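You operate a simulated robot arm through the tools that you are given. There is no shell and no other tool. Be economical: measure what you need, move in short steps, check, and stop when the job is done.

The job below is to be done with a simulated robot arm. You get a single attempt, and the scene is never put back.

Task
Count the washers in the pot with the green lid and stand it on full or short.
Fine: black knob to pieces, hold ref with the white-lid pot on the pan, move that pot to the board, store the count once; short is under the number on the lid. Other keys and knobs, the mouse and the wooden box on the rollers stay as they are.

It is judged by the outcome, as a careful person would: the job done as asked, and still so three seconds after it is handed in. It fails if anything else is knocked over, pushed out of place, dropped, spilled or broken. Lids that push on must go on centred and level and be pressed home; caps that screw on are set level and turned clockwise until they are tight.

Robot
A 7-joint arm with a three-finger gripper, fixed in place. Base frame: the origin is at the foot of the arm, x ahead of it, y to its left, z up; the work surface is at about z = 690. Lengths are in mm, angles in degrees, forces in N, time in s.
Its first joint turns from -166.0 to 166.0 degrees. Payload 2.69 kg.
The TCP is the grasp point between the finger pads, 30 mm short of the fingertips. In the tool frame z runs along the fingers and y along their closing line. The gripper opens to 128 mm. The gripper's body begins 117 mm behind the TCP.
Orientation is that of the tool frame in the base frame, as a unit quaternion [w, x, y, z]. With the fingers straight down and closing along the base's y, the tool's x points along the base's -x, its y along +y and its z along -z.

Tools
- The arm moves only by the tool play_rows. Its argument "commands" is a list of rows, each an object of numbers (a shift or turn left out is 0, a gripper value left out holds the last): "fingers": the opening, from 0 (shut) to 1 (fully open); "dx", "dy", "dz": the shift along the base's x, y, z in units of 25 mm (1.0 is 25 mm); "wx", "wy", "wz": the turn, a rotation vector about the base's x, y, z in units of 8 degrees (1.0 is 8 degrees). In form: [{"fingers": .., "dx": .., "dy": .., "dz": .., "wx": .., "wy": .., "wz": ..}, ...]. A call has 1 to 8 rows; each row shifts and turns the commanded pose from where the row before left it. A call with a number of a shift or a turn outside -1 to 1 is refused whole. Each row takes 0.2 s and may step no farther than 50 mm and 8.6 degrees from the row before; otherwise, or with a gripper value out of range, the whole call is refused. A pose out of reach is approached as far as the arm can. The call stops where the force on the tool passes 40 N (or 10 N more than at its start, if that is more) or the arm is blocked; 0.2 s more then pass. Each finger halts on what it meets, pressing with about 33 N; the grip force reading is that of the motor and also rises with nothing between the fingers. The clock runs only during rows and for 0.2 s after the last one: add rows that do not move to give the fingers time. It gives the time, the measured TCP pose, the force on the tool (base axes), the opening and the grip force at its end, in the units of the frame above (readings bear some noise), with the torque about the TCP (base axes, N m) and any sound that the robot's microphone picked up.
- Cameras (640 x 400 px; columns grow to the right, rows downward): "scene" is fixed at [399.8, -497.5, 1555.1]; the picture's right is [0.60, -0.80, 0.00], its down [-0.71, -0.54, -0.45] and it looks along [0.36, 0.27, -0.90] (base axes); focal length 214 px, centre (320, 200). "wrist" rides on the gripper at [58, 54, -131] in the tool frame; the picture's right is [-0.68, 0.74, 0.00], its down [-0.62, -0.57, -0.55] and it looks along [-0.40, -0.37, 0.84] (tool axes); focal length 234 px, centre (320, 200). There is no depth. A picture from a camera that has moved, and an enlarged one, comes with that camera's place and axes in the base frame and with its lens.
- grab_frame(camera): a new picture of that camera. The clock stands still meanwhile.
- slide_trunk(by): slides the trunk up (or, below 0, down) by that many mm; the arm rides with it, the base frame stays. It gives what a move gives, with no picture.
- inspect(camera, box): a new picture of the part [left, top, right, bottom] of that camera's present view, enlarged. The clock stands still meanwhile.
- finish_job(): hands the job in; it is judged then, once.

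Work in short steps. Places have to be worked out from the pictures, the camera data and where the tool is seen: move nearer, look again, correct. Check each grasp and each placing, and mend what went wrong. You have 120 turns and 64 pictures in all, those below and enlarged ones among them. Open the gripper and draw the arm clear of the work before you hand the job in, unless the task says otherwise; then end with one line.

The tools are called after "Request:" by a JSON object that holds its "method" and its "body". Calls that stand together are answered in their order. play_rows: Moves the arm, as the interface text tells. Its arguments: {"type":"object","properties":{"commands":{"type":"array","items":{"type":"object","properties":{"fingers":{"type":"number"},"dx":{"type":"number"},"dy":{"type":"number"},"dz":{"type":"number"},"wx":{"type":"number"},"wy":{"type":"number"},"wz":{"type":"number"}}}}},"required":["commands"]} The other tools are called the same way: slide_trunk (by) slides the trunk up or down; grab_frame (camera) takes a picture; inspect (camera, box) takes an enlarged picture of a part of a camera's view; finish_job () hands the job in.

At the start:

```text
time_s: 0.0
tool_pos: [686.0, 334.6, 1217.7]
ee_rot: [0.0, 0.0, 1.0, 0.0]
ft_force: [-0.4, 0.4, 0.6]
wrist_torque: [0.03, -0.01, -0.02]
grip_width: 128.1
finger_force: 0.1
trunk travel left (down, up): [-150.0, 200.0]
```

scene: 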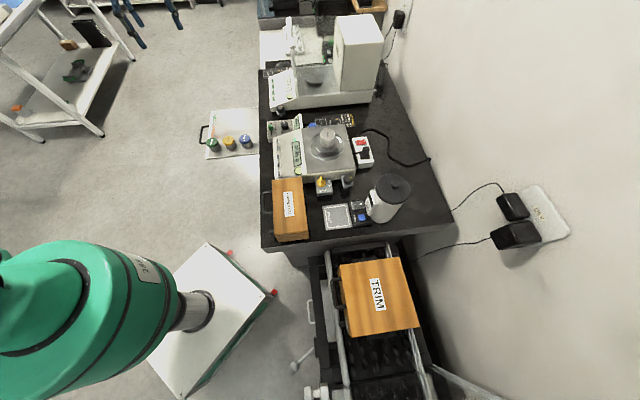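
wrist: 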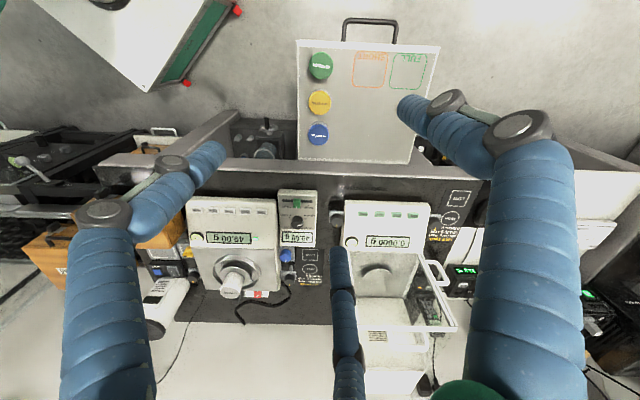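

I start by enlarging the bench parts in both views to identify scales, knobs, keys and pots.

Request:
{"method": "inspect", "body": {"camera": "scene", "box": [255, 80, 415, 180]}}

Request:
{"method": "inspect", "body": {"camera": "wrist", "box": [280, 30, 480, 155]}}

Request:
{"method": "inspect", "body": {"camera": "wrist", "box": [140, 180, 340, 305]}}

Request:
{"method": "inspect", "body": {"camera": "wrist", "box": [320, 180, 520, 305]}}

Request:
{"method": "inspect", "body": {"camera": "scene", "box": [255, 160, 415, 260]}}

```text
4.00 times, centred on (335, 130) of scene
camera zoom: at [399.8, -497.5, 1555.1], right [0.6, -0.8, 0.0], down [-0.71, -0.54, -0.45], along [0.36, 0.27, -0.9], focal length 858 px, centre (260, 480)
```

zoom: 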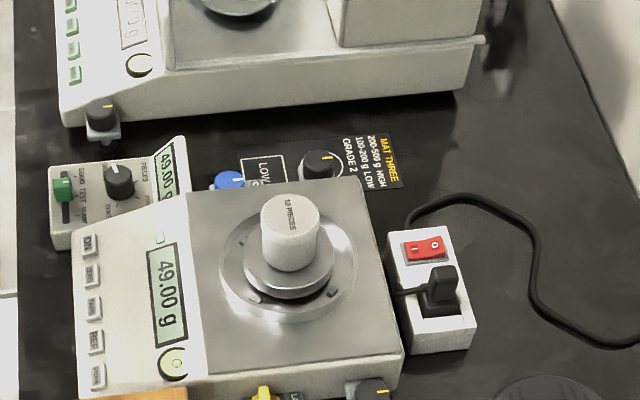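

```text
3.20 times, centred on (380, 92) of wrist
camera zoom: at [626.2, 387.4, 1349.8], right [0.68, 0.74, 0.0], down [0.62, -0.57, 0.55], along [0.4, -0.37, -0.84], focal length 749 px, centre (128, 544)
```

zoom: 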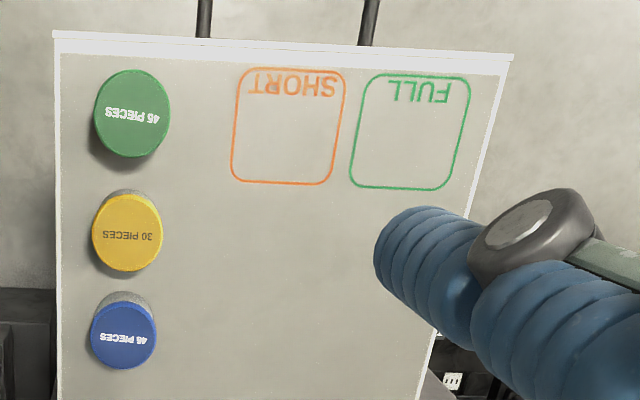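

```text
3.20 times, centred on (240, 242) of wrist
camera zoom: at [626.2, 387.4, 1349.8], right [0.68, 0.74, 0.0], down [0.62, -0.57, 0.55], along [0.4, -0.37, -0.84], focal length 749 px, centre (576, 64)
```

zoom: 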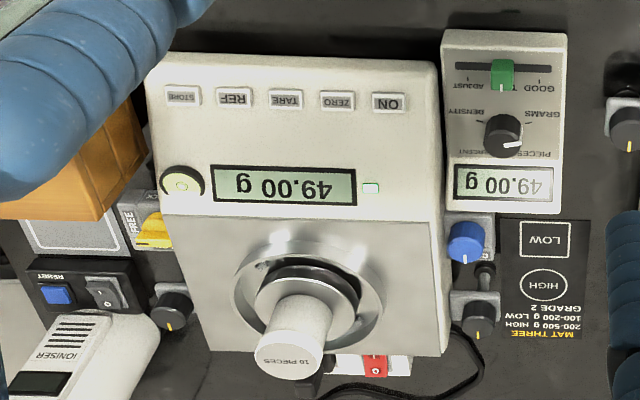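

```text
3.20 times, centred on (420, 242) of wrist
camera zoom: at [626.2, 387.4, 1349.8], right [0.68, 0.74, 0.0], down [0.62, -0.57, 0.55], along [0.4, -0.37, -0.84], focal length 749 px, centre (0, 64)
```

zoom: 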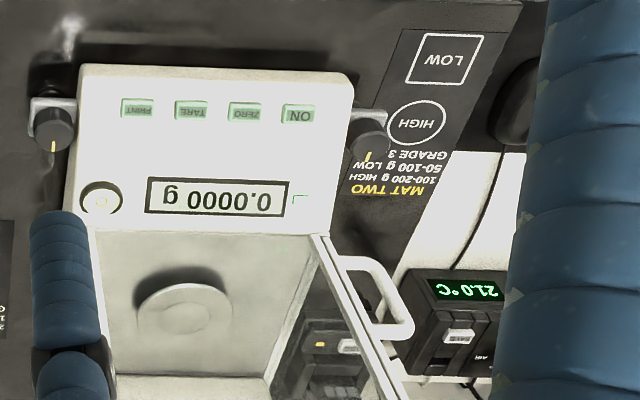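

```text
4.00 times, centred on (335, 210) of scene
camera zoom: at [399.8, -497.5, 1555.1], right [0.6, -0.8, 0.0], down [-0.71, -0.54, -0.45], along [0.36, 0.27, -0.9], focal length 858 px, centre (260, 160)
```

zoom: 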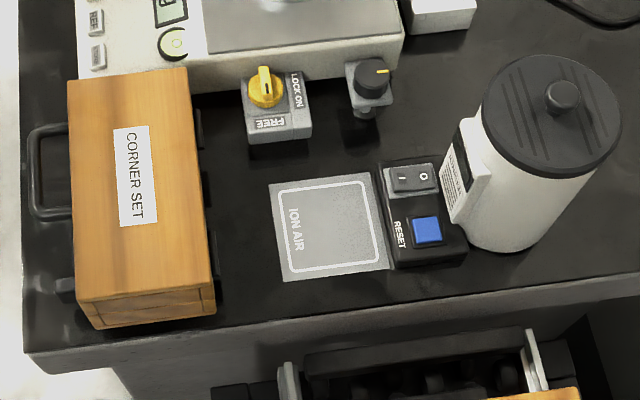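

The white-lid pot is already on the pan, reading 49.00 g. By triangulation the mode knob is near (882, 68, 843), REF near (702, -63, 849), and the green pot near (655, 366). I'll move toward the knob, staying high, and look closer.

Request:
{"method": "play_rows", "body": {"commands": [{"dx": 0.8, "dy": -1, "dz": -0.5}, {"dx": 0.8, "dy": -1, "dz": -0.5}, {"dx": 0.8, "dy": -1, "dz": -0.5}, {"dx": 0.8, "dy": -1, "dz": -0.5}, {"dx": 0.8, "dy": -1, "dz": -0.5}, {"dx": 0.8, "dy": -1, "dz": -0.5}, {"dx": 0.8, "dy": -1, "dz": -0.5}, {"dx": 0.8, "dy": -1, "dz": -0.5}]}}

Request:
{"method": "grab_frame", "body": {"camera": "wrist"}}

Request:
{"method": "grab_frame", "body": {"camera": "scene"}}

```text
time_s: 1.8
tool_pos: [845.7, 132.7, 1119.6]
ee_rot: [0.001, 0.0, 1.0, 0.001]
ft_force: [0.4, 0.7, 0.4]
wrist_torque: [-0.02, -0.01, 0.01]
grip_width: 127.7
finger_force: 0.0
trunk travel left (down, up): [-150.0, 200.0]
```

```text
56 pictures are left
camera wrist: at [786.4, 187.3, 1249.7], right [0.68, 0.74, 0.0], down [0.62, -0.57, 0.55], along [0.4, -0.37, -0.84], focal length 234 px, centre (320, 200)
```

wrist: 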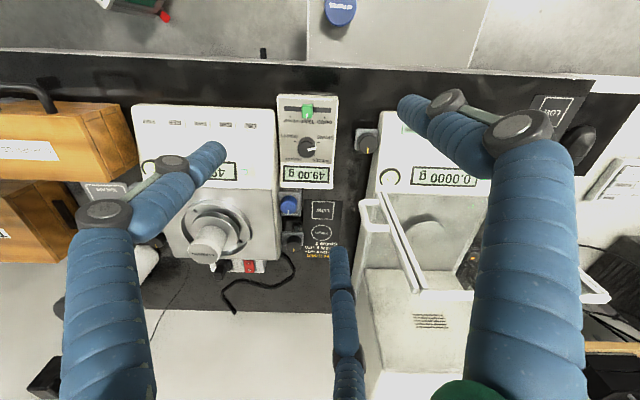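

```text
55 pictures are left
```

scene: 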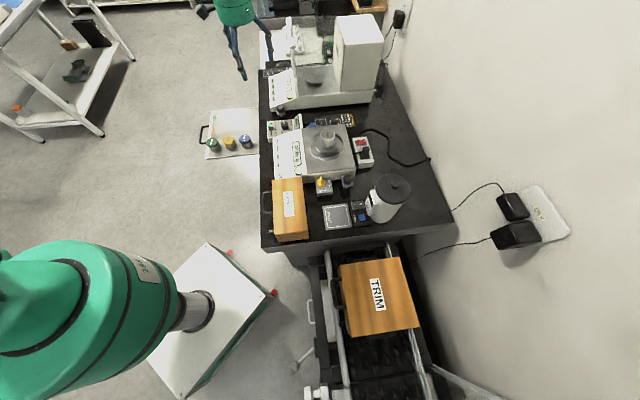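

The drawn gripper looks three-pronged. I'll close it in free air to see how the tips meet, and inspect the knob box.

Request:
{"method": "play_rows", "body": {"commands": [{"fingers": 0}, {"fingers": 0}, {"fingers": 0}, {"fingers": 0}]}}

Request:
{"method": "grab_frame", "body": {"camera": "wrist"}}

Request:
{"method": "inspect", "body": {"camera": "wrist", "box": [265, 85, 345, 135]}}

Request:
{"method": "inspect", "body": {"camera": "wrist", "box": [265, 130, 365, 195]}}

```text
time_s: 2.8
tool_pos: [846.3, 134.2, 1118.2]
ee_rot: [-0.001, 0.0, 1.0, -0.001]
ft_force: [0.5, -0.3, -1.6]
wrist_torque: [-0.02, -0.02, -0.02]
grip_width: 2.1
finger_force: 31.5
trunk travel left (down, up): [-150.0, 200.0]
```

```text
54 pictures are left
camera wrist: at [786.2, 187.4, 1249.7], right [0.68, 0.74, 0.0], down [0.62, -0.57, 0.55], along [0.4, -0.37, -0.84], focal length 234 px, centre (320, 200)
```

wrist: 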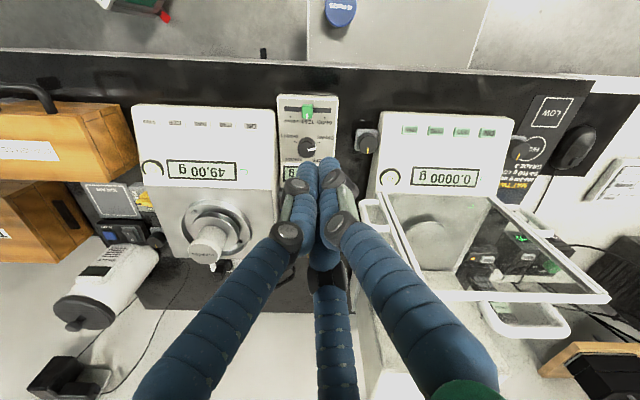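

```text
8.00 times, centred on (305, 110) of wrist
camera zoom: at [786.2, 187.4, 1249.7], right [0.68, 0.74, 0.0], down [0.62, -0.57, 0.55], along [0.4, -0.37, -0.84], focal length 1873 px, centre (440, 920)
```

zoom: 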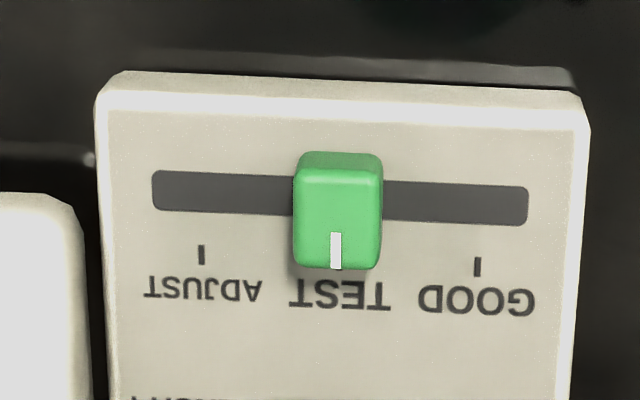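

```text
6.15 times, centred on (315, 162) of wrist
camera zoom: at [786.2, 187.4, 1249.7], right [0.68, 0.74, 0.0], down [0.62, -0.57, 0.55], along [0.4, -0.37, -0.84], focal length 1441 px, centre (351, 431)
```

zoom: 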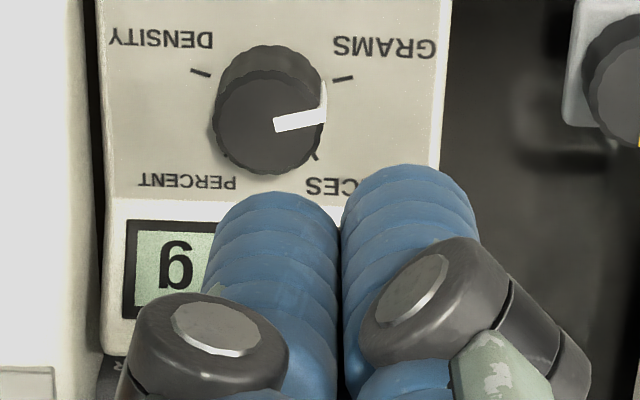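

The hand closes with pads meeting at the TCP. The knob points to GRAMS and PIECES is roughly 75° clockwise seen from above; knob top is at about (884, 64, 843). I'll go above it, half open, and check.

Request:
{"method": "play_rows", "body": {"commands": [{"fingers": 0.55, "dx": 0.38, "dy": -0.7, "dz": -0.8}, {"dx": 0.38, "dy": -0.7, "dz": -0.8}, {"dx": 0.38, "dy": -0.7, "dz": -0.8}, {"dx": 0.38, "dy": -0.7, "dz": -0.8}, {"dz": -0.8}, {"dz": -0.8}, {"dz": -0.8}, {"dz": -0.8}]}}

Request:
{"method": "grab_frame", "body": {"camera": "wrist"}}

```text
time_s: 4.6
tool_pos: [882.9, 64.9, 957.6]
ee_rot: [0.001, 0.0, 1.0, 0.0]
ft_force: [-0.2, 0.6, 0.8]
wrist_torque: [0.0, 0.0, -0.02]
grip_width: 70.1
finger_force: 0.0
trunk travel left (down, up): [-150.0, 200.0]
```

```text
51 pictures are left
camera wrist: at [824.4, 117.3, 1089.7], right [0.68, 0.74, 0.0], down [0.62, -0.57, 0.55], along [0.4, -0.37, -0.84], focal length 234 px, centre (320, 200)
```

wrist: 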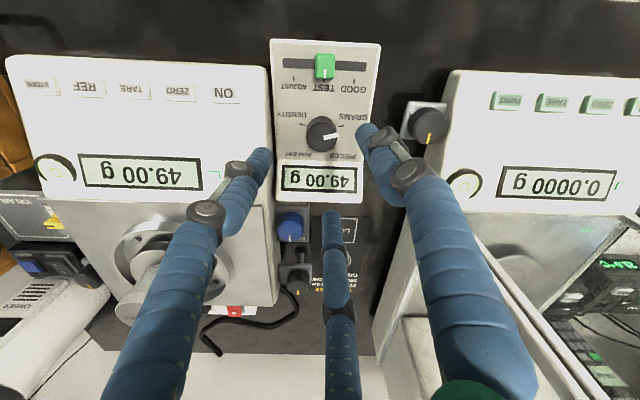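

TCP is nearly over the knob. I narrow to about 50 mm and descend so the tips straddle the knob (tips ≈ 833).

Request:
{"method": "play_rows", "body": {"commands": [{"fingers": 0.4, "dy": 0.08}, {"dz": -0.8}, {"dz": -0.8}, {"dz": -0.8}, {"dz": -0.6}, {"dz": -0.5}, {"dz": -0.2}]}}

Request:
{"method": "inspect", "body": {"camera": "wrist", "box": [220, 100, 420, 225]}}

```text
time_s: 6.2
tool_pos: [885.1, 65.8, 865.8]
ee_rot: [-0.001, 0.0, 1.0, 0.0]
ft_force: [-0.3, -0.4, 0.1]
wrist_torque: [0.01, 0.03, -0.02]
grip_width: 51.2
finger_force: 0.2
trunk travel left (down, up): [-150.0, 200.0]
```

```text
3.20 times, centred on (320, 162) of wrist
camera zoom: at [824.3, 119.6, 997.2], right [0.68, 0.74, 0.0], down [0.62, -0.57, 0.55], along [0.4, -0.37, -0.84], focal length 749 px, centre (320, 320)
```

zoom: 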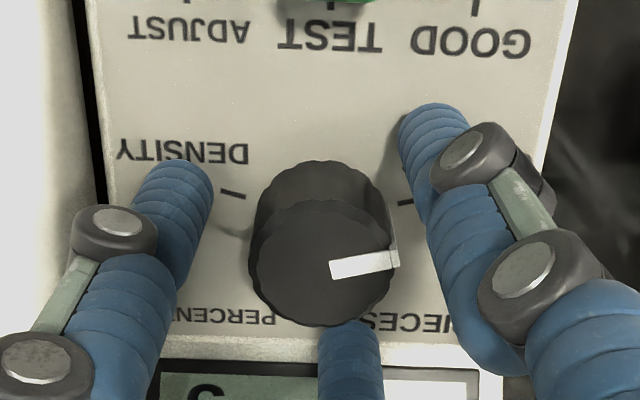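

The knob is between the fingers, centre about (886, 62). I make a small correction and close on it.

Request:
{"method": "play_rows", "body": {"commands": [{"dx": 0.08, "dy": -0.14, "dz": -0.1}, {"fingers": 0.0}, {"fingers": 0.0}, {"fingers": 0.0}]}}

Request:
{"method": "inspect", "body": {"camera": "wrist", "box": [220, 100, 420, 225]}}

```text
time_s: 7.2
tool_pos: [884.8, 65.2, 863.1]
ee_rot: [0.0, -0.001, 1.0, 0.0]
ft_force: [-0.8, 35.2, -1.4]
wrist_torque: [1.2, 0.09, -0.19]
grip_width: 32.0
finger_force: 45.2
trunk travel left (down, up): [-150.0, 200.0]
```

```text
3.20 times, centred on (320, 162) of wrist
camera zoom: at [826.1, 118.8, 994.5], right [0.68, 0.74, 0.0], down [0.62, -0.56, 0.55], along [0.4, -0.37, -0.84], focal length 749 px, centre (320, 320)
```

zoom: 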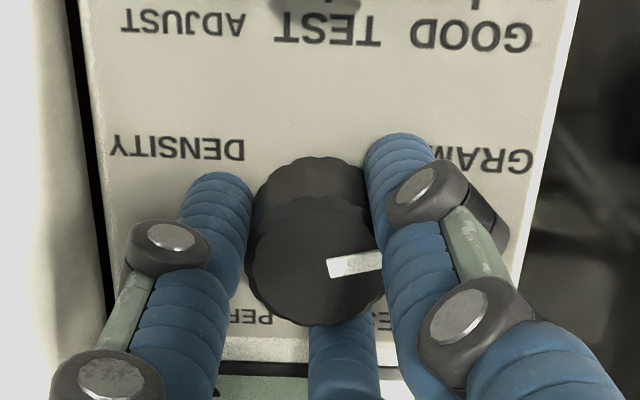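

Gripped at 32 mm, but there is 35 N sideways because the knob sits at y≈65. I relieve that first.

Request:
{"method": "play_rows", "body": {"commands": [{"dy": 0.1}]}}

```text
time_s: 7.6
tool_pos: [885.1, 65.3, 863.0]
ee_rot: [0.001, 0.001, 1.0, -0.001]
ft_force: [-0.7, 24.3, -2.2]
wrist_torque: [0.7, -0.05, -0.11]
grip_width: 31.7
finger_force: 45.0
trunk travel left (down, up): [-150.0, 200.0]
```

Request:
{"method": "play_rows", "body": {"commands": [{"dy": 0.2}]}}

```text
time_s: 8.0
tool_pos: [884.2, 66.0, 864.0]
ee_rot: [-0.001, 0.0, 1.0, -0.001]
ft_force: [-7.6, -18.0, -0.2]
wrist_torque: [-0.86, -0.01, 0.0]
grip_width: 31.0
finger_force: 45.0
trunk travel left (down, up): [-150.0, 200.0]
```

Overshot slightly; back by 2 mm, then start the clockwise (−z) twist in small steps.

Request:
{"method": "play_rows", "body": {"commands": [{"dy": -0.08}, {"wz": -0.5}, {"wz": -0.5}]}}

```text
time_s: 8.8
tool_pos: [886.3, 66.3, 862.7]
ee_rot: [-0.001, 0.07, 0.998, -0.001]
ft_force: [-9.7, -27.7, -2.3]
wrist_torque: [-0.99, 0.2, 0.01]
grip_width: 31.0
finger_force: 45.2
trunk travel left (down, up): [-150.0, 200.0]
```

Request:
{"method": "play_rows", "body": {"commands": [{"dy": -0.12, "dx": -0.03}]}}

Request:
{"method": "inspect", "body": {"camera": "wrist", "box": [220, 100, 420, 225]}}

```text
time_s: 9.2
tool_pos: [883.7, 66.8, 862.2]
ee_rot: [0.001, 0.069, 0.998, 0.001]
ft_force: [-6.5, -6.5, -7.3]
wrist_torque: [-0.12, 0.21, 0.0]
grip_width: 30.9
finger_force: 45.5
trunk travel left (down, up): [-150.0, 200.0]
```

```text
3.20 times, centred on (320, 162) of wrist
camera zoom: at [833.1, 127.1, 994.5], right [0.77, 0.64, 0.0], down [0.53, -0.65, 0.55], along [0.35, -0.42, -0.84], focal length 749 px, centre (320, 320)
```

zoom: 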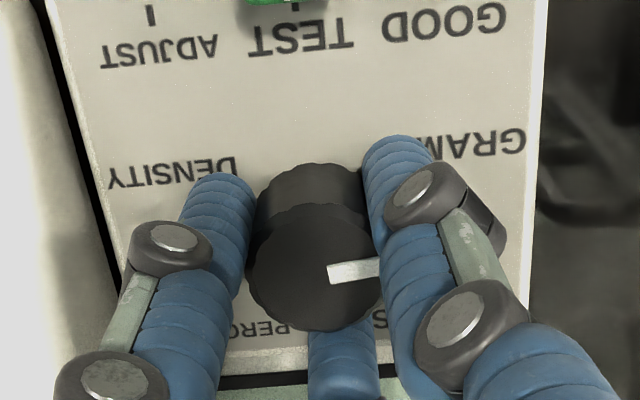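

The knob turns with the hand and forces are small. Continue clockwise.

Request:
{"method": "play_rows", "body": {"commands": [{"wz": -0.8}, {"wz": -0.8}, {"wz": -0.8}, {"wz": -0.8}]}}

```text
time_s: 10.2
tool_pos: [885.4, 65.7, 862.3]
ee_rot: [0.001, 0.29, 0.957, 0.0]
ft_force: [-9.2, 11.6, -8.3]
wrist_torque: [0.54, 0.22, 0.05]
grip_width: 30.8
finger_force: 44.5
trunk travel left (down, up): [-150.0, 200.0]
```

Request:
{"method": "play_rows", "body": {"commands": [{"wz": -0.9, "dy": 0.03, "dx": -0.03}, {"wz": -0.9}, {"wz": -0.9}, {"wz": -0.9}]}}

Request:
{"method": "inspect", "body": {"camera": "wrist", "box": [200, 80, 440, 230]}}

```text
time_s: 11.2
tool_pos: [885.5, 66.6, 862.8]
ee_rot: [0.0, 0.518, 0.855, 0.0]
ft_force: [-1.3, 7.8, -9.6]
wrist_torque: [0.16, 0.14, 0.0]
grip_width: 30.9
finger_force: 45.0
trunk travel left (down, up): [-150.0, 200.0]
```

```text
2.67 times, centred on (320, 155) of wrist
camera zoom: at [903.9, 142.4, 994.4], right [0.97, -0.26, 0.0], down [-0.22, -0.81, 0.55], along [-0.14, -0.53, -0.84], focal length 624 px, centre (320, 320)
```

zoom: 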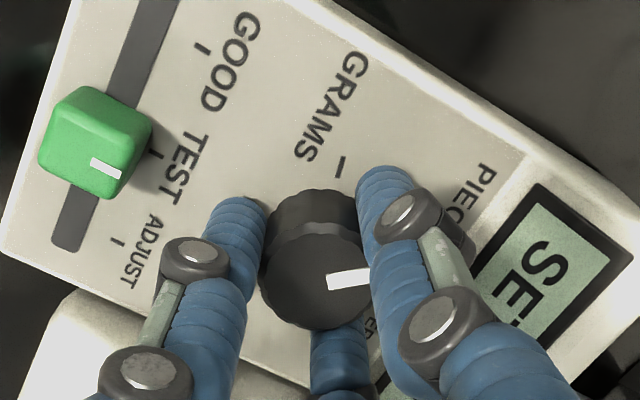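

The display changed to "SE…". I release and lift a bit to see the pointer against the PIECES tick.

Request:
{"method": "play_rows", "body": {"commands": [{"fingers": 0.42}, {"fingers": 0.42}, {"dz": 1}, {"dz": 1}, {"dz": 1}, {"dz": 1}]}}

Request:
{"method": "inspect", "body": {"camera": "wrist", "box": [200, 50, 440, 200]}}

```text
time_s: 12.6
tool_pos: [884.1, 66.3, 963.7]
ee_rot: [0.0, 0.519, 0.855, -0.002]
ft_force: [0.6, 0.0, -0.3]
wrist_torque: [-0.02, -0.02, 0.03]
grip_width: 53.7
finger_force: 0.0
trunk travel left (down, up): [-150.0, 200.0]
```

```text
2.67 times, centred on (320, 125) of wrist
camera zoom: at [903.5, 143.2, 1094.7], right [0.97, -0.26, 0.0], down [-0.21, -0.81, 0.55], along [-0.14, -0.53, -0.84], focal length 624 px, centre (320, 400)
```

zoom: 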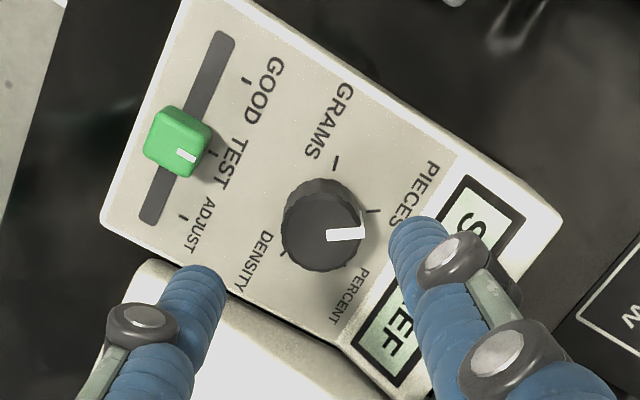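

Pointer is on PIECES, display "SET REF", and the box hasn't shifted. Now to above the REF key (≈(700, -64, 849)), fingers closing and yaw back to zero.

Request:
{"method": "play_rows", "body": {"commands": [{"fingers": 0.0, "dz": 0.8, "wz": 0.97}, {"dx": -0.92, "dy": -0.65, "wz": 0.97}, {"dx": -0.92, "dy": -0.65, "wz": 0.97}, {"dx": -0.92, "dy": -0.65, "wz": 0.97}, {"dx": -0.92, "dy": -0.65, "wz": 0.97}, {"dx": -0.92, "dy": -0.65, "wz": 0.97}, {"dx": -0.92, "dy": -0.65, "wz": 0.97}, {"dx": -0.92, "dy": -0.65, "wz": 0.97}]}}

Request:
{"method": "play_rows", "body": {"commands": [{"dx": -0.92, "dy": -0.65, "dz": -0.8}]}}

Request:
{"method": "grab_frame", "body": {"camera": "wrist"}}

```text
time_s: 14.4
tool_pos: [723.2, -48.2, 984.4]
ee_rot: [-0.001, 0.001, 1.0, 0.0]
ft_force: [0.4, 0.2, 0.4]
wrist_torque: [0.01, 0.03, 0.01]
grip_width: 1.9
finger_force: 31.2
trunk travel left (down, up): [-150.0, 200.0]
```

```text
time_s: 14.8
tool_pos: [701.2, -63.6, 963.8]
ee_rot: [0.0, 0.001, 1.0, 0.001]
ft_force: [0.7, 0.0, -0.2]
wrist_torque: [-0.01, 0.02, -0.01]
grip_width: 2.0
finger_force: 31.2
trunk travel left (down, up): [-150.0, 200.0]
```

```text
45 pictures are left
camera wrist: at [641.8, -9.8, 1094.7], right [0.68, 0.73, 0.0], down [0.61, -0.57, 0.55], along [0.4, -0.37, -0.84], focal length 234 px, centre (320, 200)
```

wrist: 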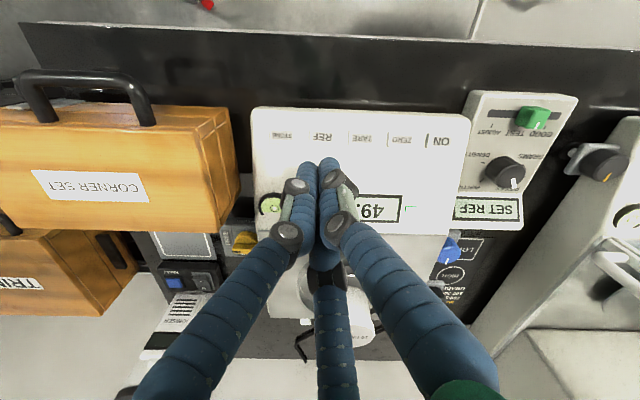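

REF is at about (702, -62). I descend to a few mm above the key.

Request:
{"method": "play_rows", "body": {"commands": [{"dx": 0.03, "dy": 0.06, "dz": -0.9}, {"dz": -0.9}, {"dz": -0.8}, {"dz": -0.4}]}}

Request:
{"method": "grab_frame", "body": {"camera": "wrist"}}

```text
time_s: 15.8
tool_pos: [702.4, -63.2, 888.8]
ee_rot: [0.0, 0.002, 1.0, 0.001]
ft_force: [0.5, -0.5, 0.5]
wrist_torque: [-0.01, 0.01, -0.04]
grip_width: 2.1
finger_force: 31.8
trunk travel left (down, up): [-150.0, 200.0]
```

```text
44 pictures are left
camera wrist: at [642.6, -8.9, 1019.7], right [0.68, 0.73, 0.0], down [0.61, -0.57, 0.55], along [0.4, -0.37, -0.84], focal length 234 px, centre (320, 200)
```

wrist: 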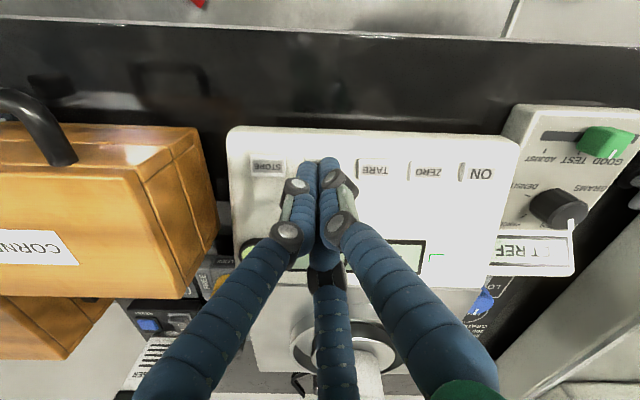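

Fingers are right over REF. Now press gently in small steps.

Request:
{"method": "play_rows", "body": {"commands": [{"dz": -0.15}, {"dz": -0.1}, {"dz": -0.1}]}}

```text
time_s: 16.6
tool_pos: [702.1, -62.6, 879.0]
ee_rot: [0.0, 0.003, 1.0, 0.0]
ft_force: [1.0, -0.2, 2.3]
wrist_torque: [0.01, -0.05, 0.0]
grip_width: 1.9
finger_force: 31.2
trunk travel left (down, up): [-150.0, 200.0]
heard: click
```

A click: the key is down. Hold it.

Request:
{"method": "play_rows", "body": {"commands": [{"dz": -0.04}, {}, {}, {}, {}, {}, {}, {}]}}

Request:
{"method": "grab_frame", "body": {"camera": "wrist"}}

```text
time_s: 18.4
tool_pos: [701.0, -62.0, 878.4]
ee_rot: [0.0, 0.002, 1.0, 0.0]
ft_force: [0.8, -0.5, 1.7]
wrist_torque: [-0.03, -0.08, 0.0]
grip_width: 2.2
finger_force: 31.1
trunk travel left (down, up): [-150.0, 200.0]
```

```text
43 pictures are left
camera wrist: at [641.7, -8.8, 1010.0], right [0.68, 0.73, 0.0], down [0.61, -0.57, 0.55], along [0.4, -0.37, -0.84], focal length 234 px, centre (320, 200)
```

wrist: 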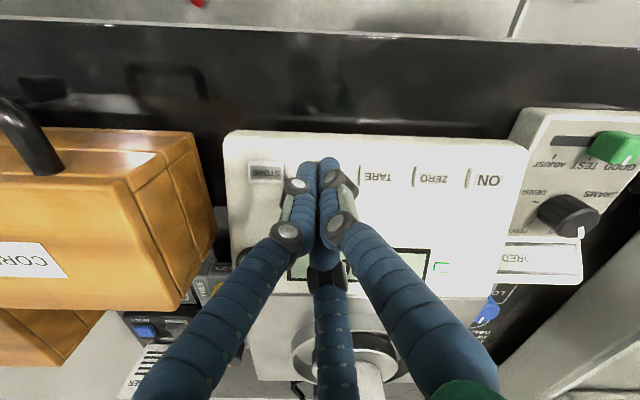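

Request:
{"method": "inspect", "body": {"camera": "wrist", "box": [400, 200, 600, 325]}}

```text
3.20 times, centred on (500, 262) of wrist
camera zoom: at [641.7, -8.8, 1010.0], right [0.68, 0.73, 0.0], down [0.61, -0.57, 0.55], along [0.4, -0.37, -0.84], focal length 749 px, centre (-256, 0)
```

zoom: 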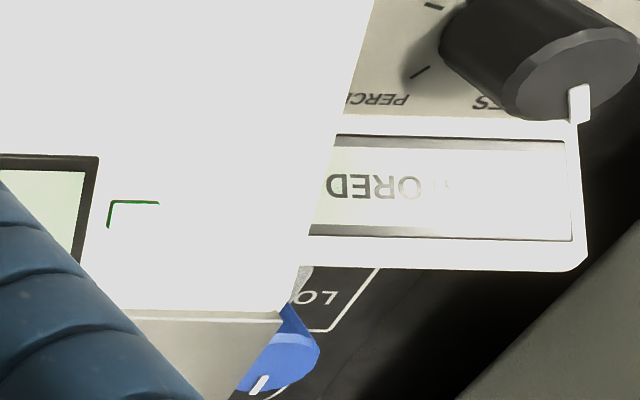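

Display shows "STORED": the reference is taken. I release and lift, then read the display.

Request:
{"method": "play_rows", "body": {"commands": [{"dz": 0.5}, {"dz": 1}, {"dz": 1}, {"dz": 1}, {"dz": 1}, {"dz": 1}, {}, {}]}}

Request:
{"method": "grab_frame", "body": {"camera": "wrist"}}

Request:
{"method": "inspect", "body": {"camera": "scene", "box": [265, 110, 365, 172]}}

```text
time_s: 20.2
tool_pos: [702.6, -62.9, 1016.3]
ee_rot: [0.0, 0.004, 1.0, 0.0]
ft_force: [0.1, 0.0, 0.3]
wrist_torque: [0.03, -0.03, -0.02]
grip_width: 2.2
finger_force: 31.9
trunk travel left (down, up): [-150.0, 200.0]
```

```text
41 pictures are left
camera wrist: at [642.5, -8.9, 1147.3], right [0.68, 0.73, 0.0], down [0.61, -0.57, 0.55], along [0.4, -0.37, -0.84], focal length 234 px, centre (320, 200)
```

wrist: 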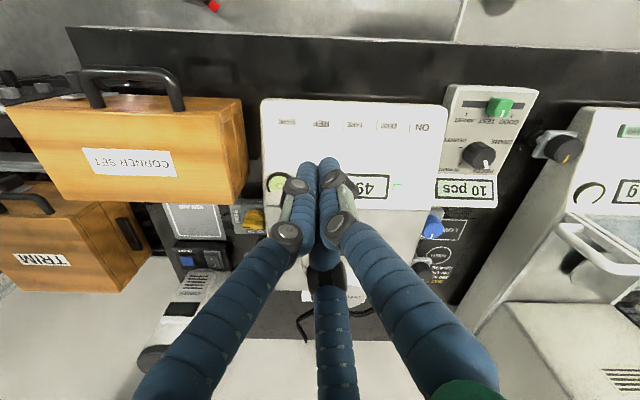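

```text
6.40 times, centred on (315, 141) of scene
camera zoom: at [399.8, -497.5, 1555.1], right [0.6, -0.8, 0.0], down [-0.71, -0.54, -0.45], along [0.36, 0.27, -0.9], focal length 1373 px, centre (352, 578)
```

zoom: 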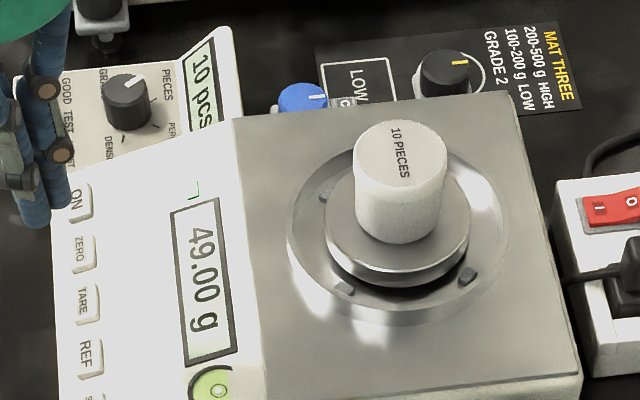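

Reference set: 10 pcs. Now approach the white-lid pot for a better fix, staying high with the fingers opening.

Request:
{"method": "play_rows", "body": {"commands": [{"fingers": 0.75, "dz": 1}, {"dx": 0.7, "dy": -0.4, "dz": 1}, {"dx": 0.9, "dy": -0.5, "dz": 1}, {"dx": 0.9, "dy": -0.5}, {"dx": 0.9, "dy": -0.5}, {"dx": 0.9, "dy": -0.5}, {"dx": 0.8, "dy": -0.4}]}}

Request:
{"method": "grab_frame", "body": {"camera": "wrist"}}

```text
time_s: 21.8
tool_pos: [828.6, -132.7, 1091.1]
ee_rot: [0.0, 0.002, 1.0, 0.0]
ft_force: [-0.1, 0.7, 0.2]
wrist_torque: [-0.01, -0.01, -0.01]
grip_width: 95.9
finger_force: 0.1
trunk travel left (down, up): [-150.0, 200.0]
```

```text
39 pictures are left
camera wrist: at [769.3, -79.1, 1222.6], right [0.68, 0.73, 0.0], down [0.61, -0.57, 0.55], along [0.4, -0.37, -0.84], focal length 234 px, centre (320, 200)
```

wrist: 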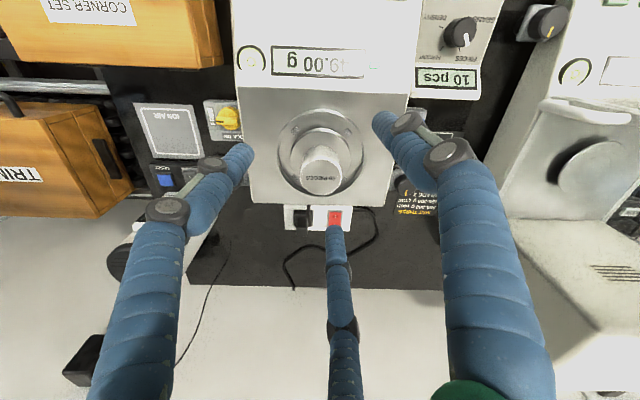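

Both cameras agree: lid top at (873.5, -175, 954), diameter ≈54, pan around z≈900. I centre over it and descend partway.

Request:
{"method": "play_rows", "body": {"commands": [{"dx": 0.9, "dy": -0.85}, {"dx": 0.9, "dy": -0.85}, {"dz": -0.8}, {"dz": -0.8}, {"dz": -0.8}, {"dz": -0.8}, {"dz": -0.8}]}}

Request:
{"method": "grab_frame", "body": {"camera": "wrist"}}

Request:
{"method": "inspect", "body": {"camera": "scene", "box": [265, 80, 415, 174]}}

```text
time_s: 23.4
tool_pos: [873.5, -175.3, 990.7]
ee_rot: [0.0, 0.003, 1.0, 0.0]
ft_force: [-0.3, 0.2, 0.0]
wrist_torque: [-0.01, -0.01, 0.0]
grip_width: 96.0
finger_force: 0.0
trunk travel left (down, up): [-150.0, 200.0]
```

```text
38 pictures are left
camera wrist: at [814.0, -120.8, 1123.0], right [0.68, 0.73, 0.0], down [0.61, -0.57, 0.55], along [0.4, -0.37, -0.84], focal length 234 px, centre (320, 200)
```

wrist: 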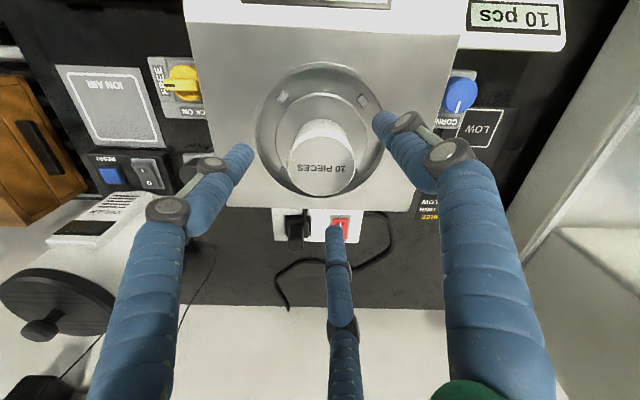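

```text
4.26 times, centred on (340, 127) of scene
camera zoom: at [399.8, -497.5, 1555.1], right [0.6, -0.8, 0.0], down [-0.71, -0.54, -0.45], along [0.36, 0.27, -0.9], focal length 913 px, centre (235, 511)
```

zoom: 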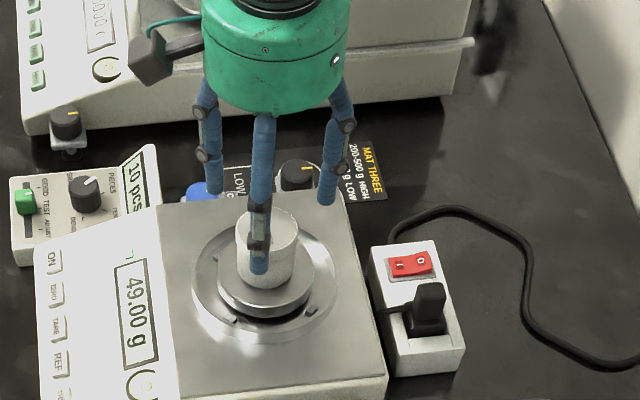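

Request:
{"method": "inspect", "body": {"camera": "wrist", "box": [240, 50, 400, 210]}}

```text
2.50 times, centred on (320, 130) of wrist
camera zoom: at [814.0, -120.8, 1123.0], right [0.68, 0.73, 0.0], down [0.61, -0.57, 0.55], along [0.4, -0.37, -0.84], focal length 585 px, centre (320, 375)
```

zoom: 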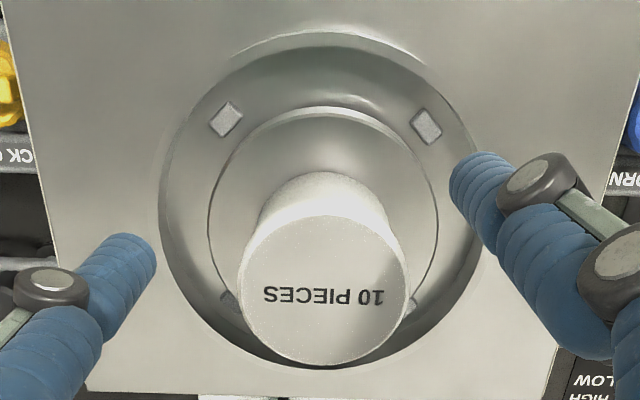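

Applying the same correction in both views, the pan is at z≈904 and the pot about 50 tall. I descend to TCP 942 (tips ≈912), then grip.

Request:
{"method": "play_rows", "body": {"commands": [{"dx": 0.06, "dy": -0.02, "dz": -0.6}, {"dz": -0.6}, {"dz": -0.5}, {"dz": -0.25}]}}

Request:
{"method": "inspect", "body": {"camera": "wrist", "box": [220, 80, 420, 240]}}

Request:
{"method": "inspect", "body": {"camera": "scene", "box": [290, 90, 370, 170]}}

```text
time_s: 24.4
tool_pos: [874.6, -175.2, 942.4]
ee_rot: [0.0, 0.003, 1.0, 0.001]
ft_force: [-1.4, 0.0, 0.3]
wrist_torque: [-0.03, 0.01, -0.04]
grip_width: 96.1
finger_force: 0.0
trunk travel left (down, up): [-150.0, 200.0]
```

```text
2.50 times, centred on (320, 160) of wrist
camera zoom: at [815.3, -121.4, 1073.7], right [0.68, 0.73, 0.0], down [0.61, -0.57, 0.55], along [0.4, -0.37, -0.84], focal length 585 px, centre (320, 300)
```

zoom: 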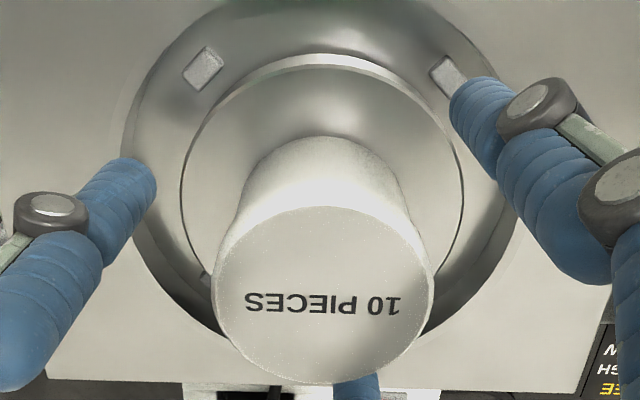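

```text
5.00 times, centred on (330, 130) of scene
camera zoom: at [399.8, -497.5, 1555.1], right [0.6, -0.8, 0.0], down [-0.71, -0.54, -0.45], along [0.36, 0.27, -0.9], focal length 1072 px, centre (270, 550)
```

zoom: 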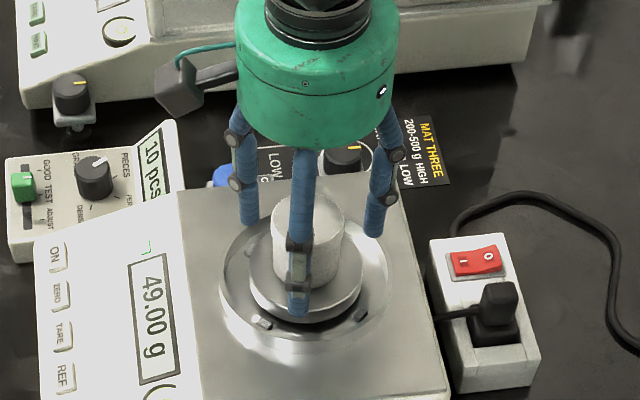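

Pot is centred between the fingers, tips just above the pan. Close the grip.

Request:
{"method": "play_rows", "body": {"commands": [{"fingers": 0.0}, {"fingers": 0.0}, {"fingers": 0.0}]}}

```text
time_s: 25.2
tool_pos: [874.5, -175.7, 942.9]
ee_rot: [0.0, 0.003, 1.0, 0.0]
ft_force: [0.5, 0.2, -0.3]
wrist_torque: [-0.03, 0.02, -0.02]
grip_width: 50.9
finger_force: 33.1
trunk travel left (down, up): [-150.0, 200.0]
```

Gripped at 51 mm with no side load. Lift straight up.

Request:
{"method": "play_rows", "body": {"commands": [{"dz": 0.4}, {"dz": 0.8}, {"dz": 1}, {"dz": 1}, {"dz": 1}, {"dz": 1}]}}

Request:
{"method": "grab_frame", "body": {"camera": "wrist"}}

```text
time_s: 26.6
tool_pos: [874.8, -174.8, 1073.4]
ee_rot: [0.0, 0.003, 1.0, -0.001]
ft_force: [-0.1, 0.8, -0.1]
wrist_torque: [0.0, 0.03, 0.0]
grip_width: 51.3
finger_force: 33.3
trunk travel left (down, up): [-150.0, 200.0]
```

```text
33 pictures are left
camera wrist: at [815.2, -121.5, 1203.7], right [0.68, 0.73, 0.0], down [0.61, -0.57, 0.55], along [0.4, -0.37, -0.84], focal length 234 px, centre (320, 200)
```

wrist: 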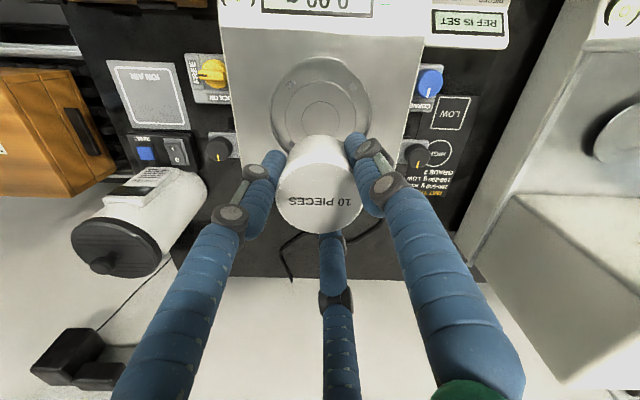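

Pot is held and the readout shows "REF IS SET". The board's free area is around (828, 405), clear of FULL/SHORT and the other pots. I carry it there high up.

Request:
{"method": "play_rows", "body": {"commands": [{"dx": -0.08, "dy": 0.5}, {"dx": -0.08, "dy": 1}, {"dx": -0.08, "dy": 1}, {"dx": -0.08, "dy": 1}, {"dx": -0.08, "dy": 1}, {"dx": -0.08, "dy": 1}, {"dx": -0.08, "dy": 1}, {"dx": -0.08, "dy": 1}]}}

Request:
{"method": "play_rows", "body": {"commands": [{"dx": -0.08, "dy": 1}, {"dx": -0.08, "dy": 1}, {"dx": -0.08, "dy": 1}, {"dx": -0.08, "dy": 1}, {"dx": -0.08, "dy": 1}, {"dx": -0.08, "dy": 1}, {"dx": -0.08, "dy": 1}, {"dx": -0.08, "dy": 1}]}}

Request:
{"method": "play_rows", "body": {"commands": [{"dx": -0.08, "dy": 1}, {"dx": -0.08, "dy": 1}, {"dx": -0.08, "dy": 1}, {"dx": -0.08, "dy": 1}, {"dx": -0.08, "dy": 1}, {"dx": -0.08, "dy": 1}, {"dx": -0.08, "dy": 1}, {"dx": -0.08, "dy": 0.7}]}}

Request:
{"method": "grab_frame", "body": {"camera": "wrist"}}

```text
time_s: 28.4
tool_pos: [859.8, 13.0, 1074.0]
ee_rot: [0.0, 0.002, 1.0, -0.001]
ft_force: [-0.1, -0.2, -0.5]
wrist_torque: [0.02, 0.0, 0.0]
grip_width: 51.4
finger_force: 32.9
trunk travel left (down, up): [-150.0, 200.0]
```

```text
time_s: 30.2
tool_pos: [842.8, 212.7, 1072.5]
ee_rot: [0.0, 0.003, 1.0, 0.0]
ft_force: [-1.4, 0.2, -1.1]
wrist_torque: [0.01, -0.01, 0.01]
grip_width: 51.3
finger_force: 32.6
trunk travel left (down, up): [-150.0, 200.0]
```

```text
time_s: 32.0
tool_pos: [826.9, 404.8, 1071.8]
ee_rot: [0.0, 0.003, 1.0, 0.0]
ft_force: [-0.1, 0.6, -1.5]
wrist_torque: [0.01, 0.01, 0.03]
grip_width: 51.3
finger_force: 32.9
trunk travel left (down, up): [-150.0, 200.0]
```

```text
32 pictures are left
camera wrist: at [767.5, 458.4, 1204.1], right [0.68, 0.73, 0.0], down [0.61, -0.57, 0.55], along [0.4, -0.37, -0.84], focal length 234 px, centre (320, 200)
```

wrist: 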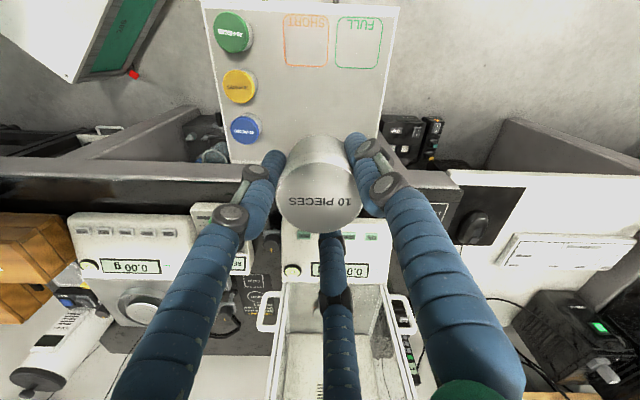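

Board positions are consistent: SHORT (741, 447), FULL (810, 515), green (653, 366), and board z≈685. The target (828, 405) is free, so I descend.

Request:
{"method": "play_rows", "body": {"commands": [{"dz": -1}, {"dz": -1}, {"dz": -1}, {"dz": -1}, {"dz": -1}, {"dz": -1}, {"dz": -1}, {"dz": -1}]}}

Request:
{"method": "grab_frame", "body": {"camera": "wrist"}}

Request:
{"method": "inspect", "body": {"camera": "scene", "box": [190, 60, 320, 170]}}

```text
time_s: 33.8
tool_pos: [828.0, 404.4, 873.0]
ee_rot: [-0.001, 0.003, 1.0, 0.0]
ft_force: [0.2, 0.1, 1.1]
wrist_torque: [0.0, 0.0, 0.02]
grip_width: 51.3
finger_force: 33.2
trunk travel left (down, up): [-150.0, 200.0]
```

```text
31 pictures are left
camera wrist: at [767.9, 458.2, 1003.9], right [0.68, 0.73, 0.0], down [0.61, -0.57, 0.55], along [0.4, -0.37, -0.84], focal length 234 px, centre (320, 200)
```

wrist: 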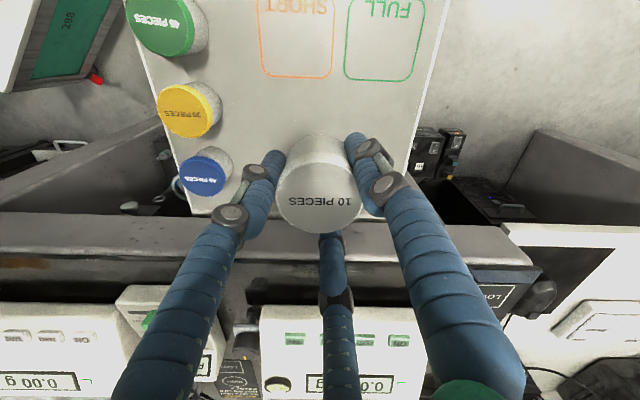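

```text
3.64 times, centred on (255, 115) of scene
camera zoom: at [399.8, -497.5, 1555.1], right [0.6, -0.8, 0.0], down [-0.71, -0.54, -0.45], along [0.36, 0.27, -0.9], focal length 780 px, centre (556, 509)
```

zoom: 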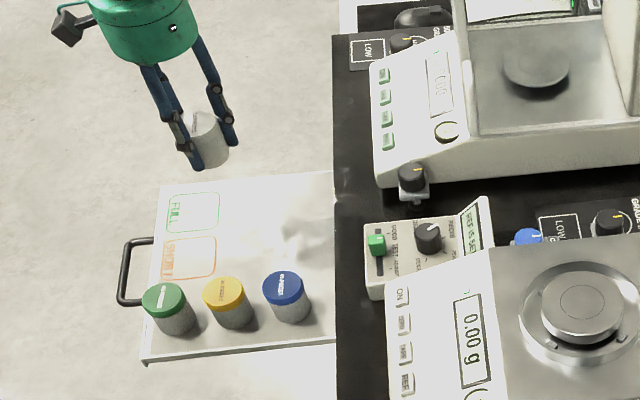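

Clear of the bench. Continue down, then creep to contact.

Request:
{"method": "play_rows", "body": {"commands": [{"dz": -1}, {"dz": -1}, {"dz": -1}, {"dz": -1}, {"dz": -1}, {"dz": -0.5}, {"dz": -0.2}]}}

```text
time_s: 35.4
tool_pos: [827.8, 404.8, 728.8]
ee_rot: [0.0, 0.002, 1.0, 0.0]
ft_force: [-0.2, 0.5, -2.0]
wrist_torque: [-0.01, 0.03, 0.01]
grip_width: 51.3
finger_force: 32.8
trunk travel left (down, up): [-150.0, 200.0]
```

Request:
{"method": "play_rows", "body": {"commands": [{"dz": -0.08}, {"dz": -0.08}]}}

Request:
{"method": "inspect", "body": {"camera": "scene", "box": [190, 60, 290, 160]}}

```text
time_s: 36.0
tool_pos: [828.1, 404.5, 727.6]
ee_rot: [0.001, 0.002, 1.0, 0.001]
ft_force: [-4.3, -1.5, 15.9]
wrist_torque: [0.0, 0.19, -0.02]
grip_width: 51.9
finger_force: 33.1
trunk travel left (down, up): [-150.0, 200.0]
```

```text
4.00 times, centred on (240, 110) of scene
camera zoom: at [399.8, -497.5, 1555.1], right [0.6, -0.8, 0.0], down [-0.71, -0.54, -0.45], along [0.36, 0.27, -0.9], focal length 858 px, centre (640, 560)
```

zoom: 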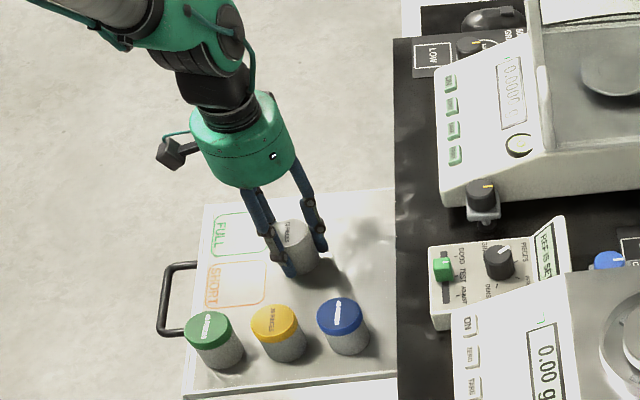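

Contact with the board (16 N). Ease and release, then rise.

Request:
{"method": "play_rows", "body": {"commands": [{"dz": 0.04}, {"fingers": 0.7}, {"fingers": 0.7}, {"fingers": 0.7}, {"dz": 0.5}, {"dz": 1}, {"dz": 1}, {"dz": 1}]}}

Request:
{"method": "grab_frame", "body": {"camera": "wrist"}}

```text
time_s: 37.8
tool_pos: [828.2, 403.8, 813.6]
ee_rot: [-0.001, 0.002, 1.0, 0.0]
ft_force: [0.2, 0.6, -0.8]
wrist_torque: [-0.03, -0.02, 0.02]
grip_width: 89.9
finger_force: 0.0
trunk travel left (down, up): [-150.0, 200.0]
```

```text
28 pictures are left
camera wrist: at [767.6, 457.9, 945.0], right [0.68, 0.73, 0.0], down [0.61, -0.57, 0.55], along [0.4, -0.37, -0.84], focal length 234 px, centre (320, 200)
```

wrist: 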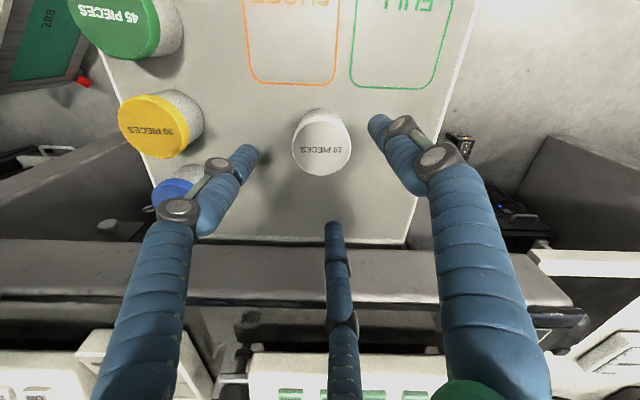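

White-lid pot stands on the board. The green lid reads 45 PIECES. I move over the green pot, turning to yaw ≈ −60° so the fingers avoid the yellow pot.

Request:
{"method": "play_rows", "body": {"commands": [{"fingers": 0.6, "dz": 1, "wz": -0.94}, {"dx": -1, "dy": -0.2, "dz": 1, "wz": -0.94}, {"dx": -1, "dy": -0.2, "wz": -0.94}, {"dx": -1, "dy": -0.2, "wz": -0.94}, {"dx": -1, "dy": -0.2, "wz": -0.94}, {"dx": -1, "dy": -0.2, "wz": -0.94}, {"dx": -1, "dy": -0.2, "wz": -0.94}, {"dx": -1, "dy": -0.3, "wz": -0.92}]}}

Request:
{"method": "grab_frame", "body": {"camera": "wrist"}}

```text
time_s: 39.6
tool_pos: [651.3, 368.7, 865.0]
ee_rot: [-0.001, 0.503, 0.864, 0.0]
ft_force: [0.8, 0.0, -0.5]
wrist_torque: [0.02, 0.03, 0.03]
grip_width: 76.8
finger_force: 0.1
trunk travel left (down, up): [-150.0, 200.0]
```

```text
27 pictures are left
camera wrist: at [668.1, 445.0, 996.0], right [0.97, -0.22, 0.0], down [-0.19, -0.81, 0.55], along [-0.12, -0.53, -0.84], focal length 234 px, centre (320, 200)
```

wrist: 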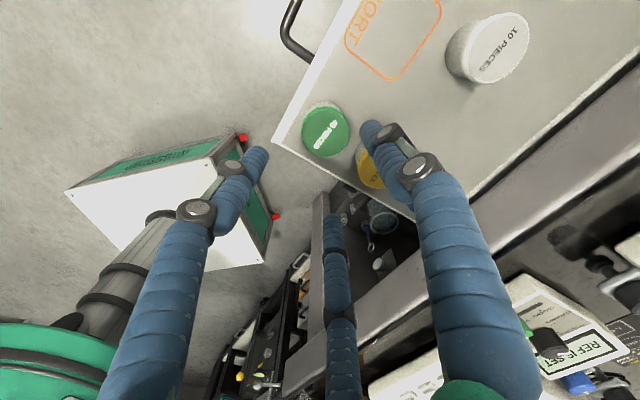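

Green lid is at about (658, 367). Adjust and descend to just above it, then check.

Request:
{"method": "play_rows", "body": {"commands": [{"dx": 0.28, "dy": -0.06, "dz": -0.8}, {"dz": -0.8}, {"dz": -0.8}, {"dz": -0.6}]}}

Request:
{"method": "grab_frame", "body": {"camera": "wrist"}}

```text
time_s: 40.6
tool_pos: [658.8, 366.2, 789.3]
ee_rot: [0.0, 0.502, 0.865, 0.0]
ft_force: [0.0, -0.5, 0.2]
wrist_torque: [-0.03, -0.02, 0.02]
grip_width: 76.6
finger_force: 0.0
trunk travel left (down, up): [-150.0, 200.0]
```

```text
26 pictures are left
camera wrist: at [675.2, 443.6, 920.1], right [0.97, -0.22, 0.0], down [-0.19, -0.81, 0.55], along [-0.12, -0.53, -0.84], focal length 234 px, centre (320, 200)
```

wrist: 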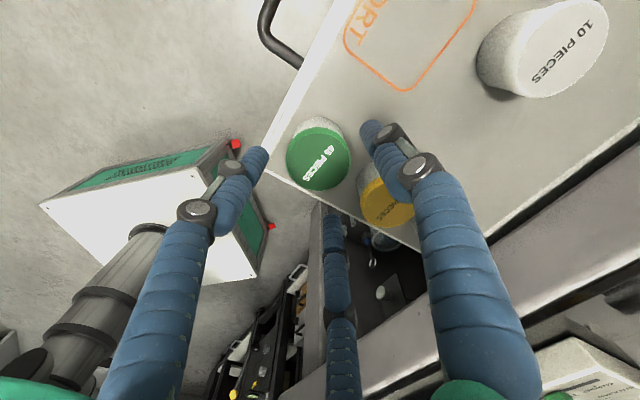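

Centre is within 2–3 mm. I adjust, descend around the pot to TCP 730, and look before closing.

Request:
{"method": "play_rows", "body": {"commands": [{"dx": -0.06, "dy": 0.06, "dz": -0.6}, {"dz": -0.7}, {"dz": -0.7}, {"dz": -0.36}]}}

Request:
{"method": "grab_frame", "body": {"camera": "wrist"}}

```text
time_s: 41.6
tool_pos: [658.1, 366.9, 730.6]
ee_rot: [0.0, 0.502, 0.865, 0.0]
ft_force: [0.7, 0.7, -0.8]
wrist_torque: [-0.03, 0.0, -0.02]
grip_width: 77.0
finger_force: 0.1
trunk travel left (down, up): [-150.0, 200.0]
```

```text
25 pictures are left
camera wrist: at [674.2, 444.6, 861.7], right [0.97, -0.22, 0.0], down [-0.19, -0.82, 0.55], along [-0.12, -0.53, -0.84], focal length 234 px, centre (320, 200)
```

wrist: 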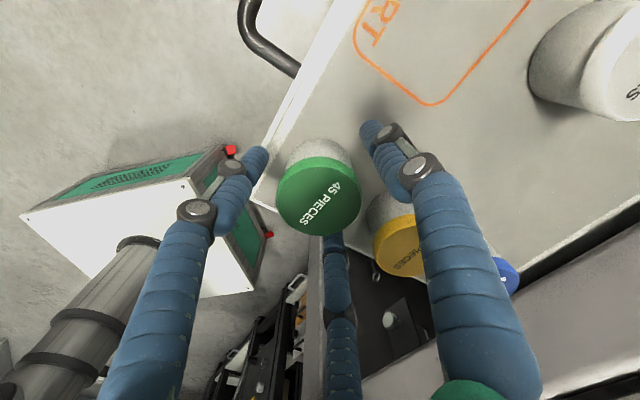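

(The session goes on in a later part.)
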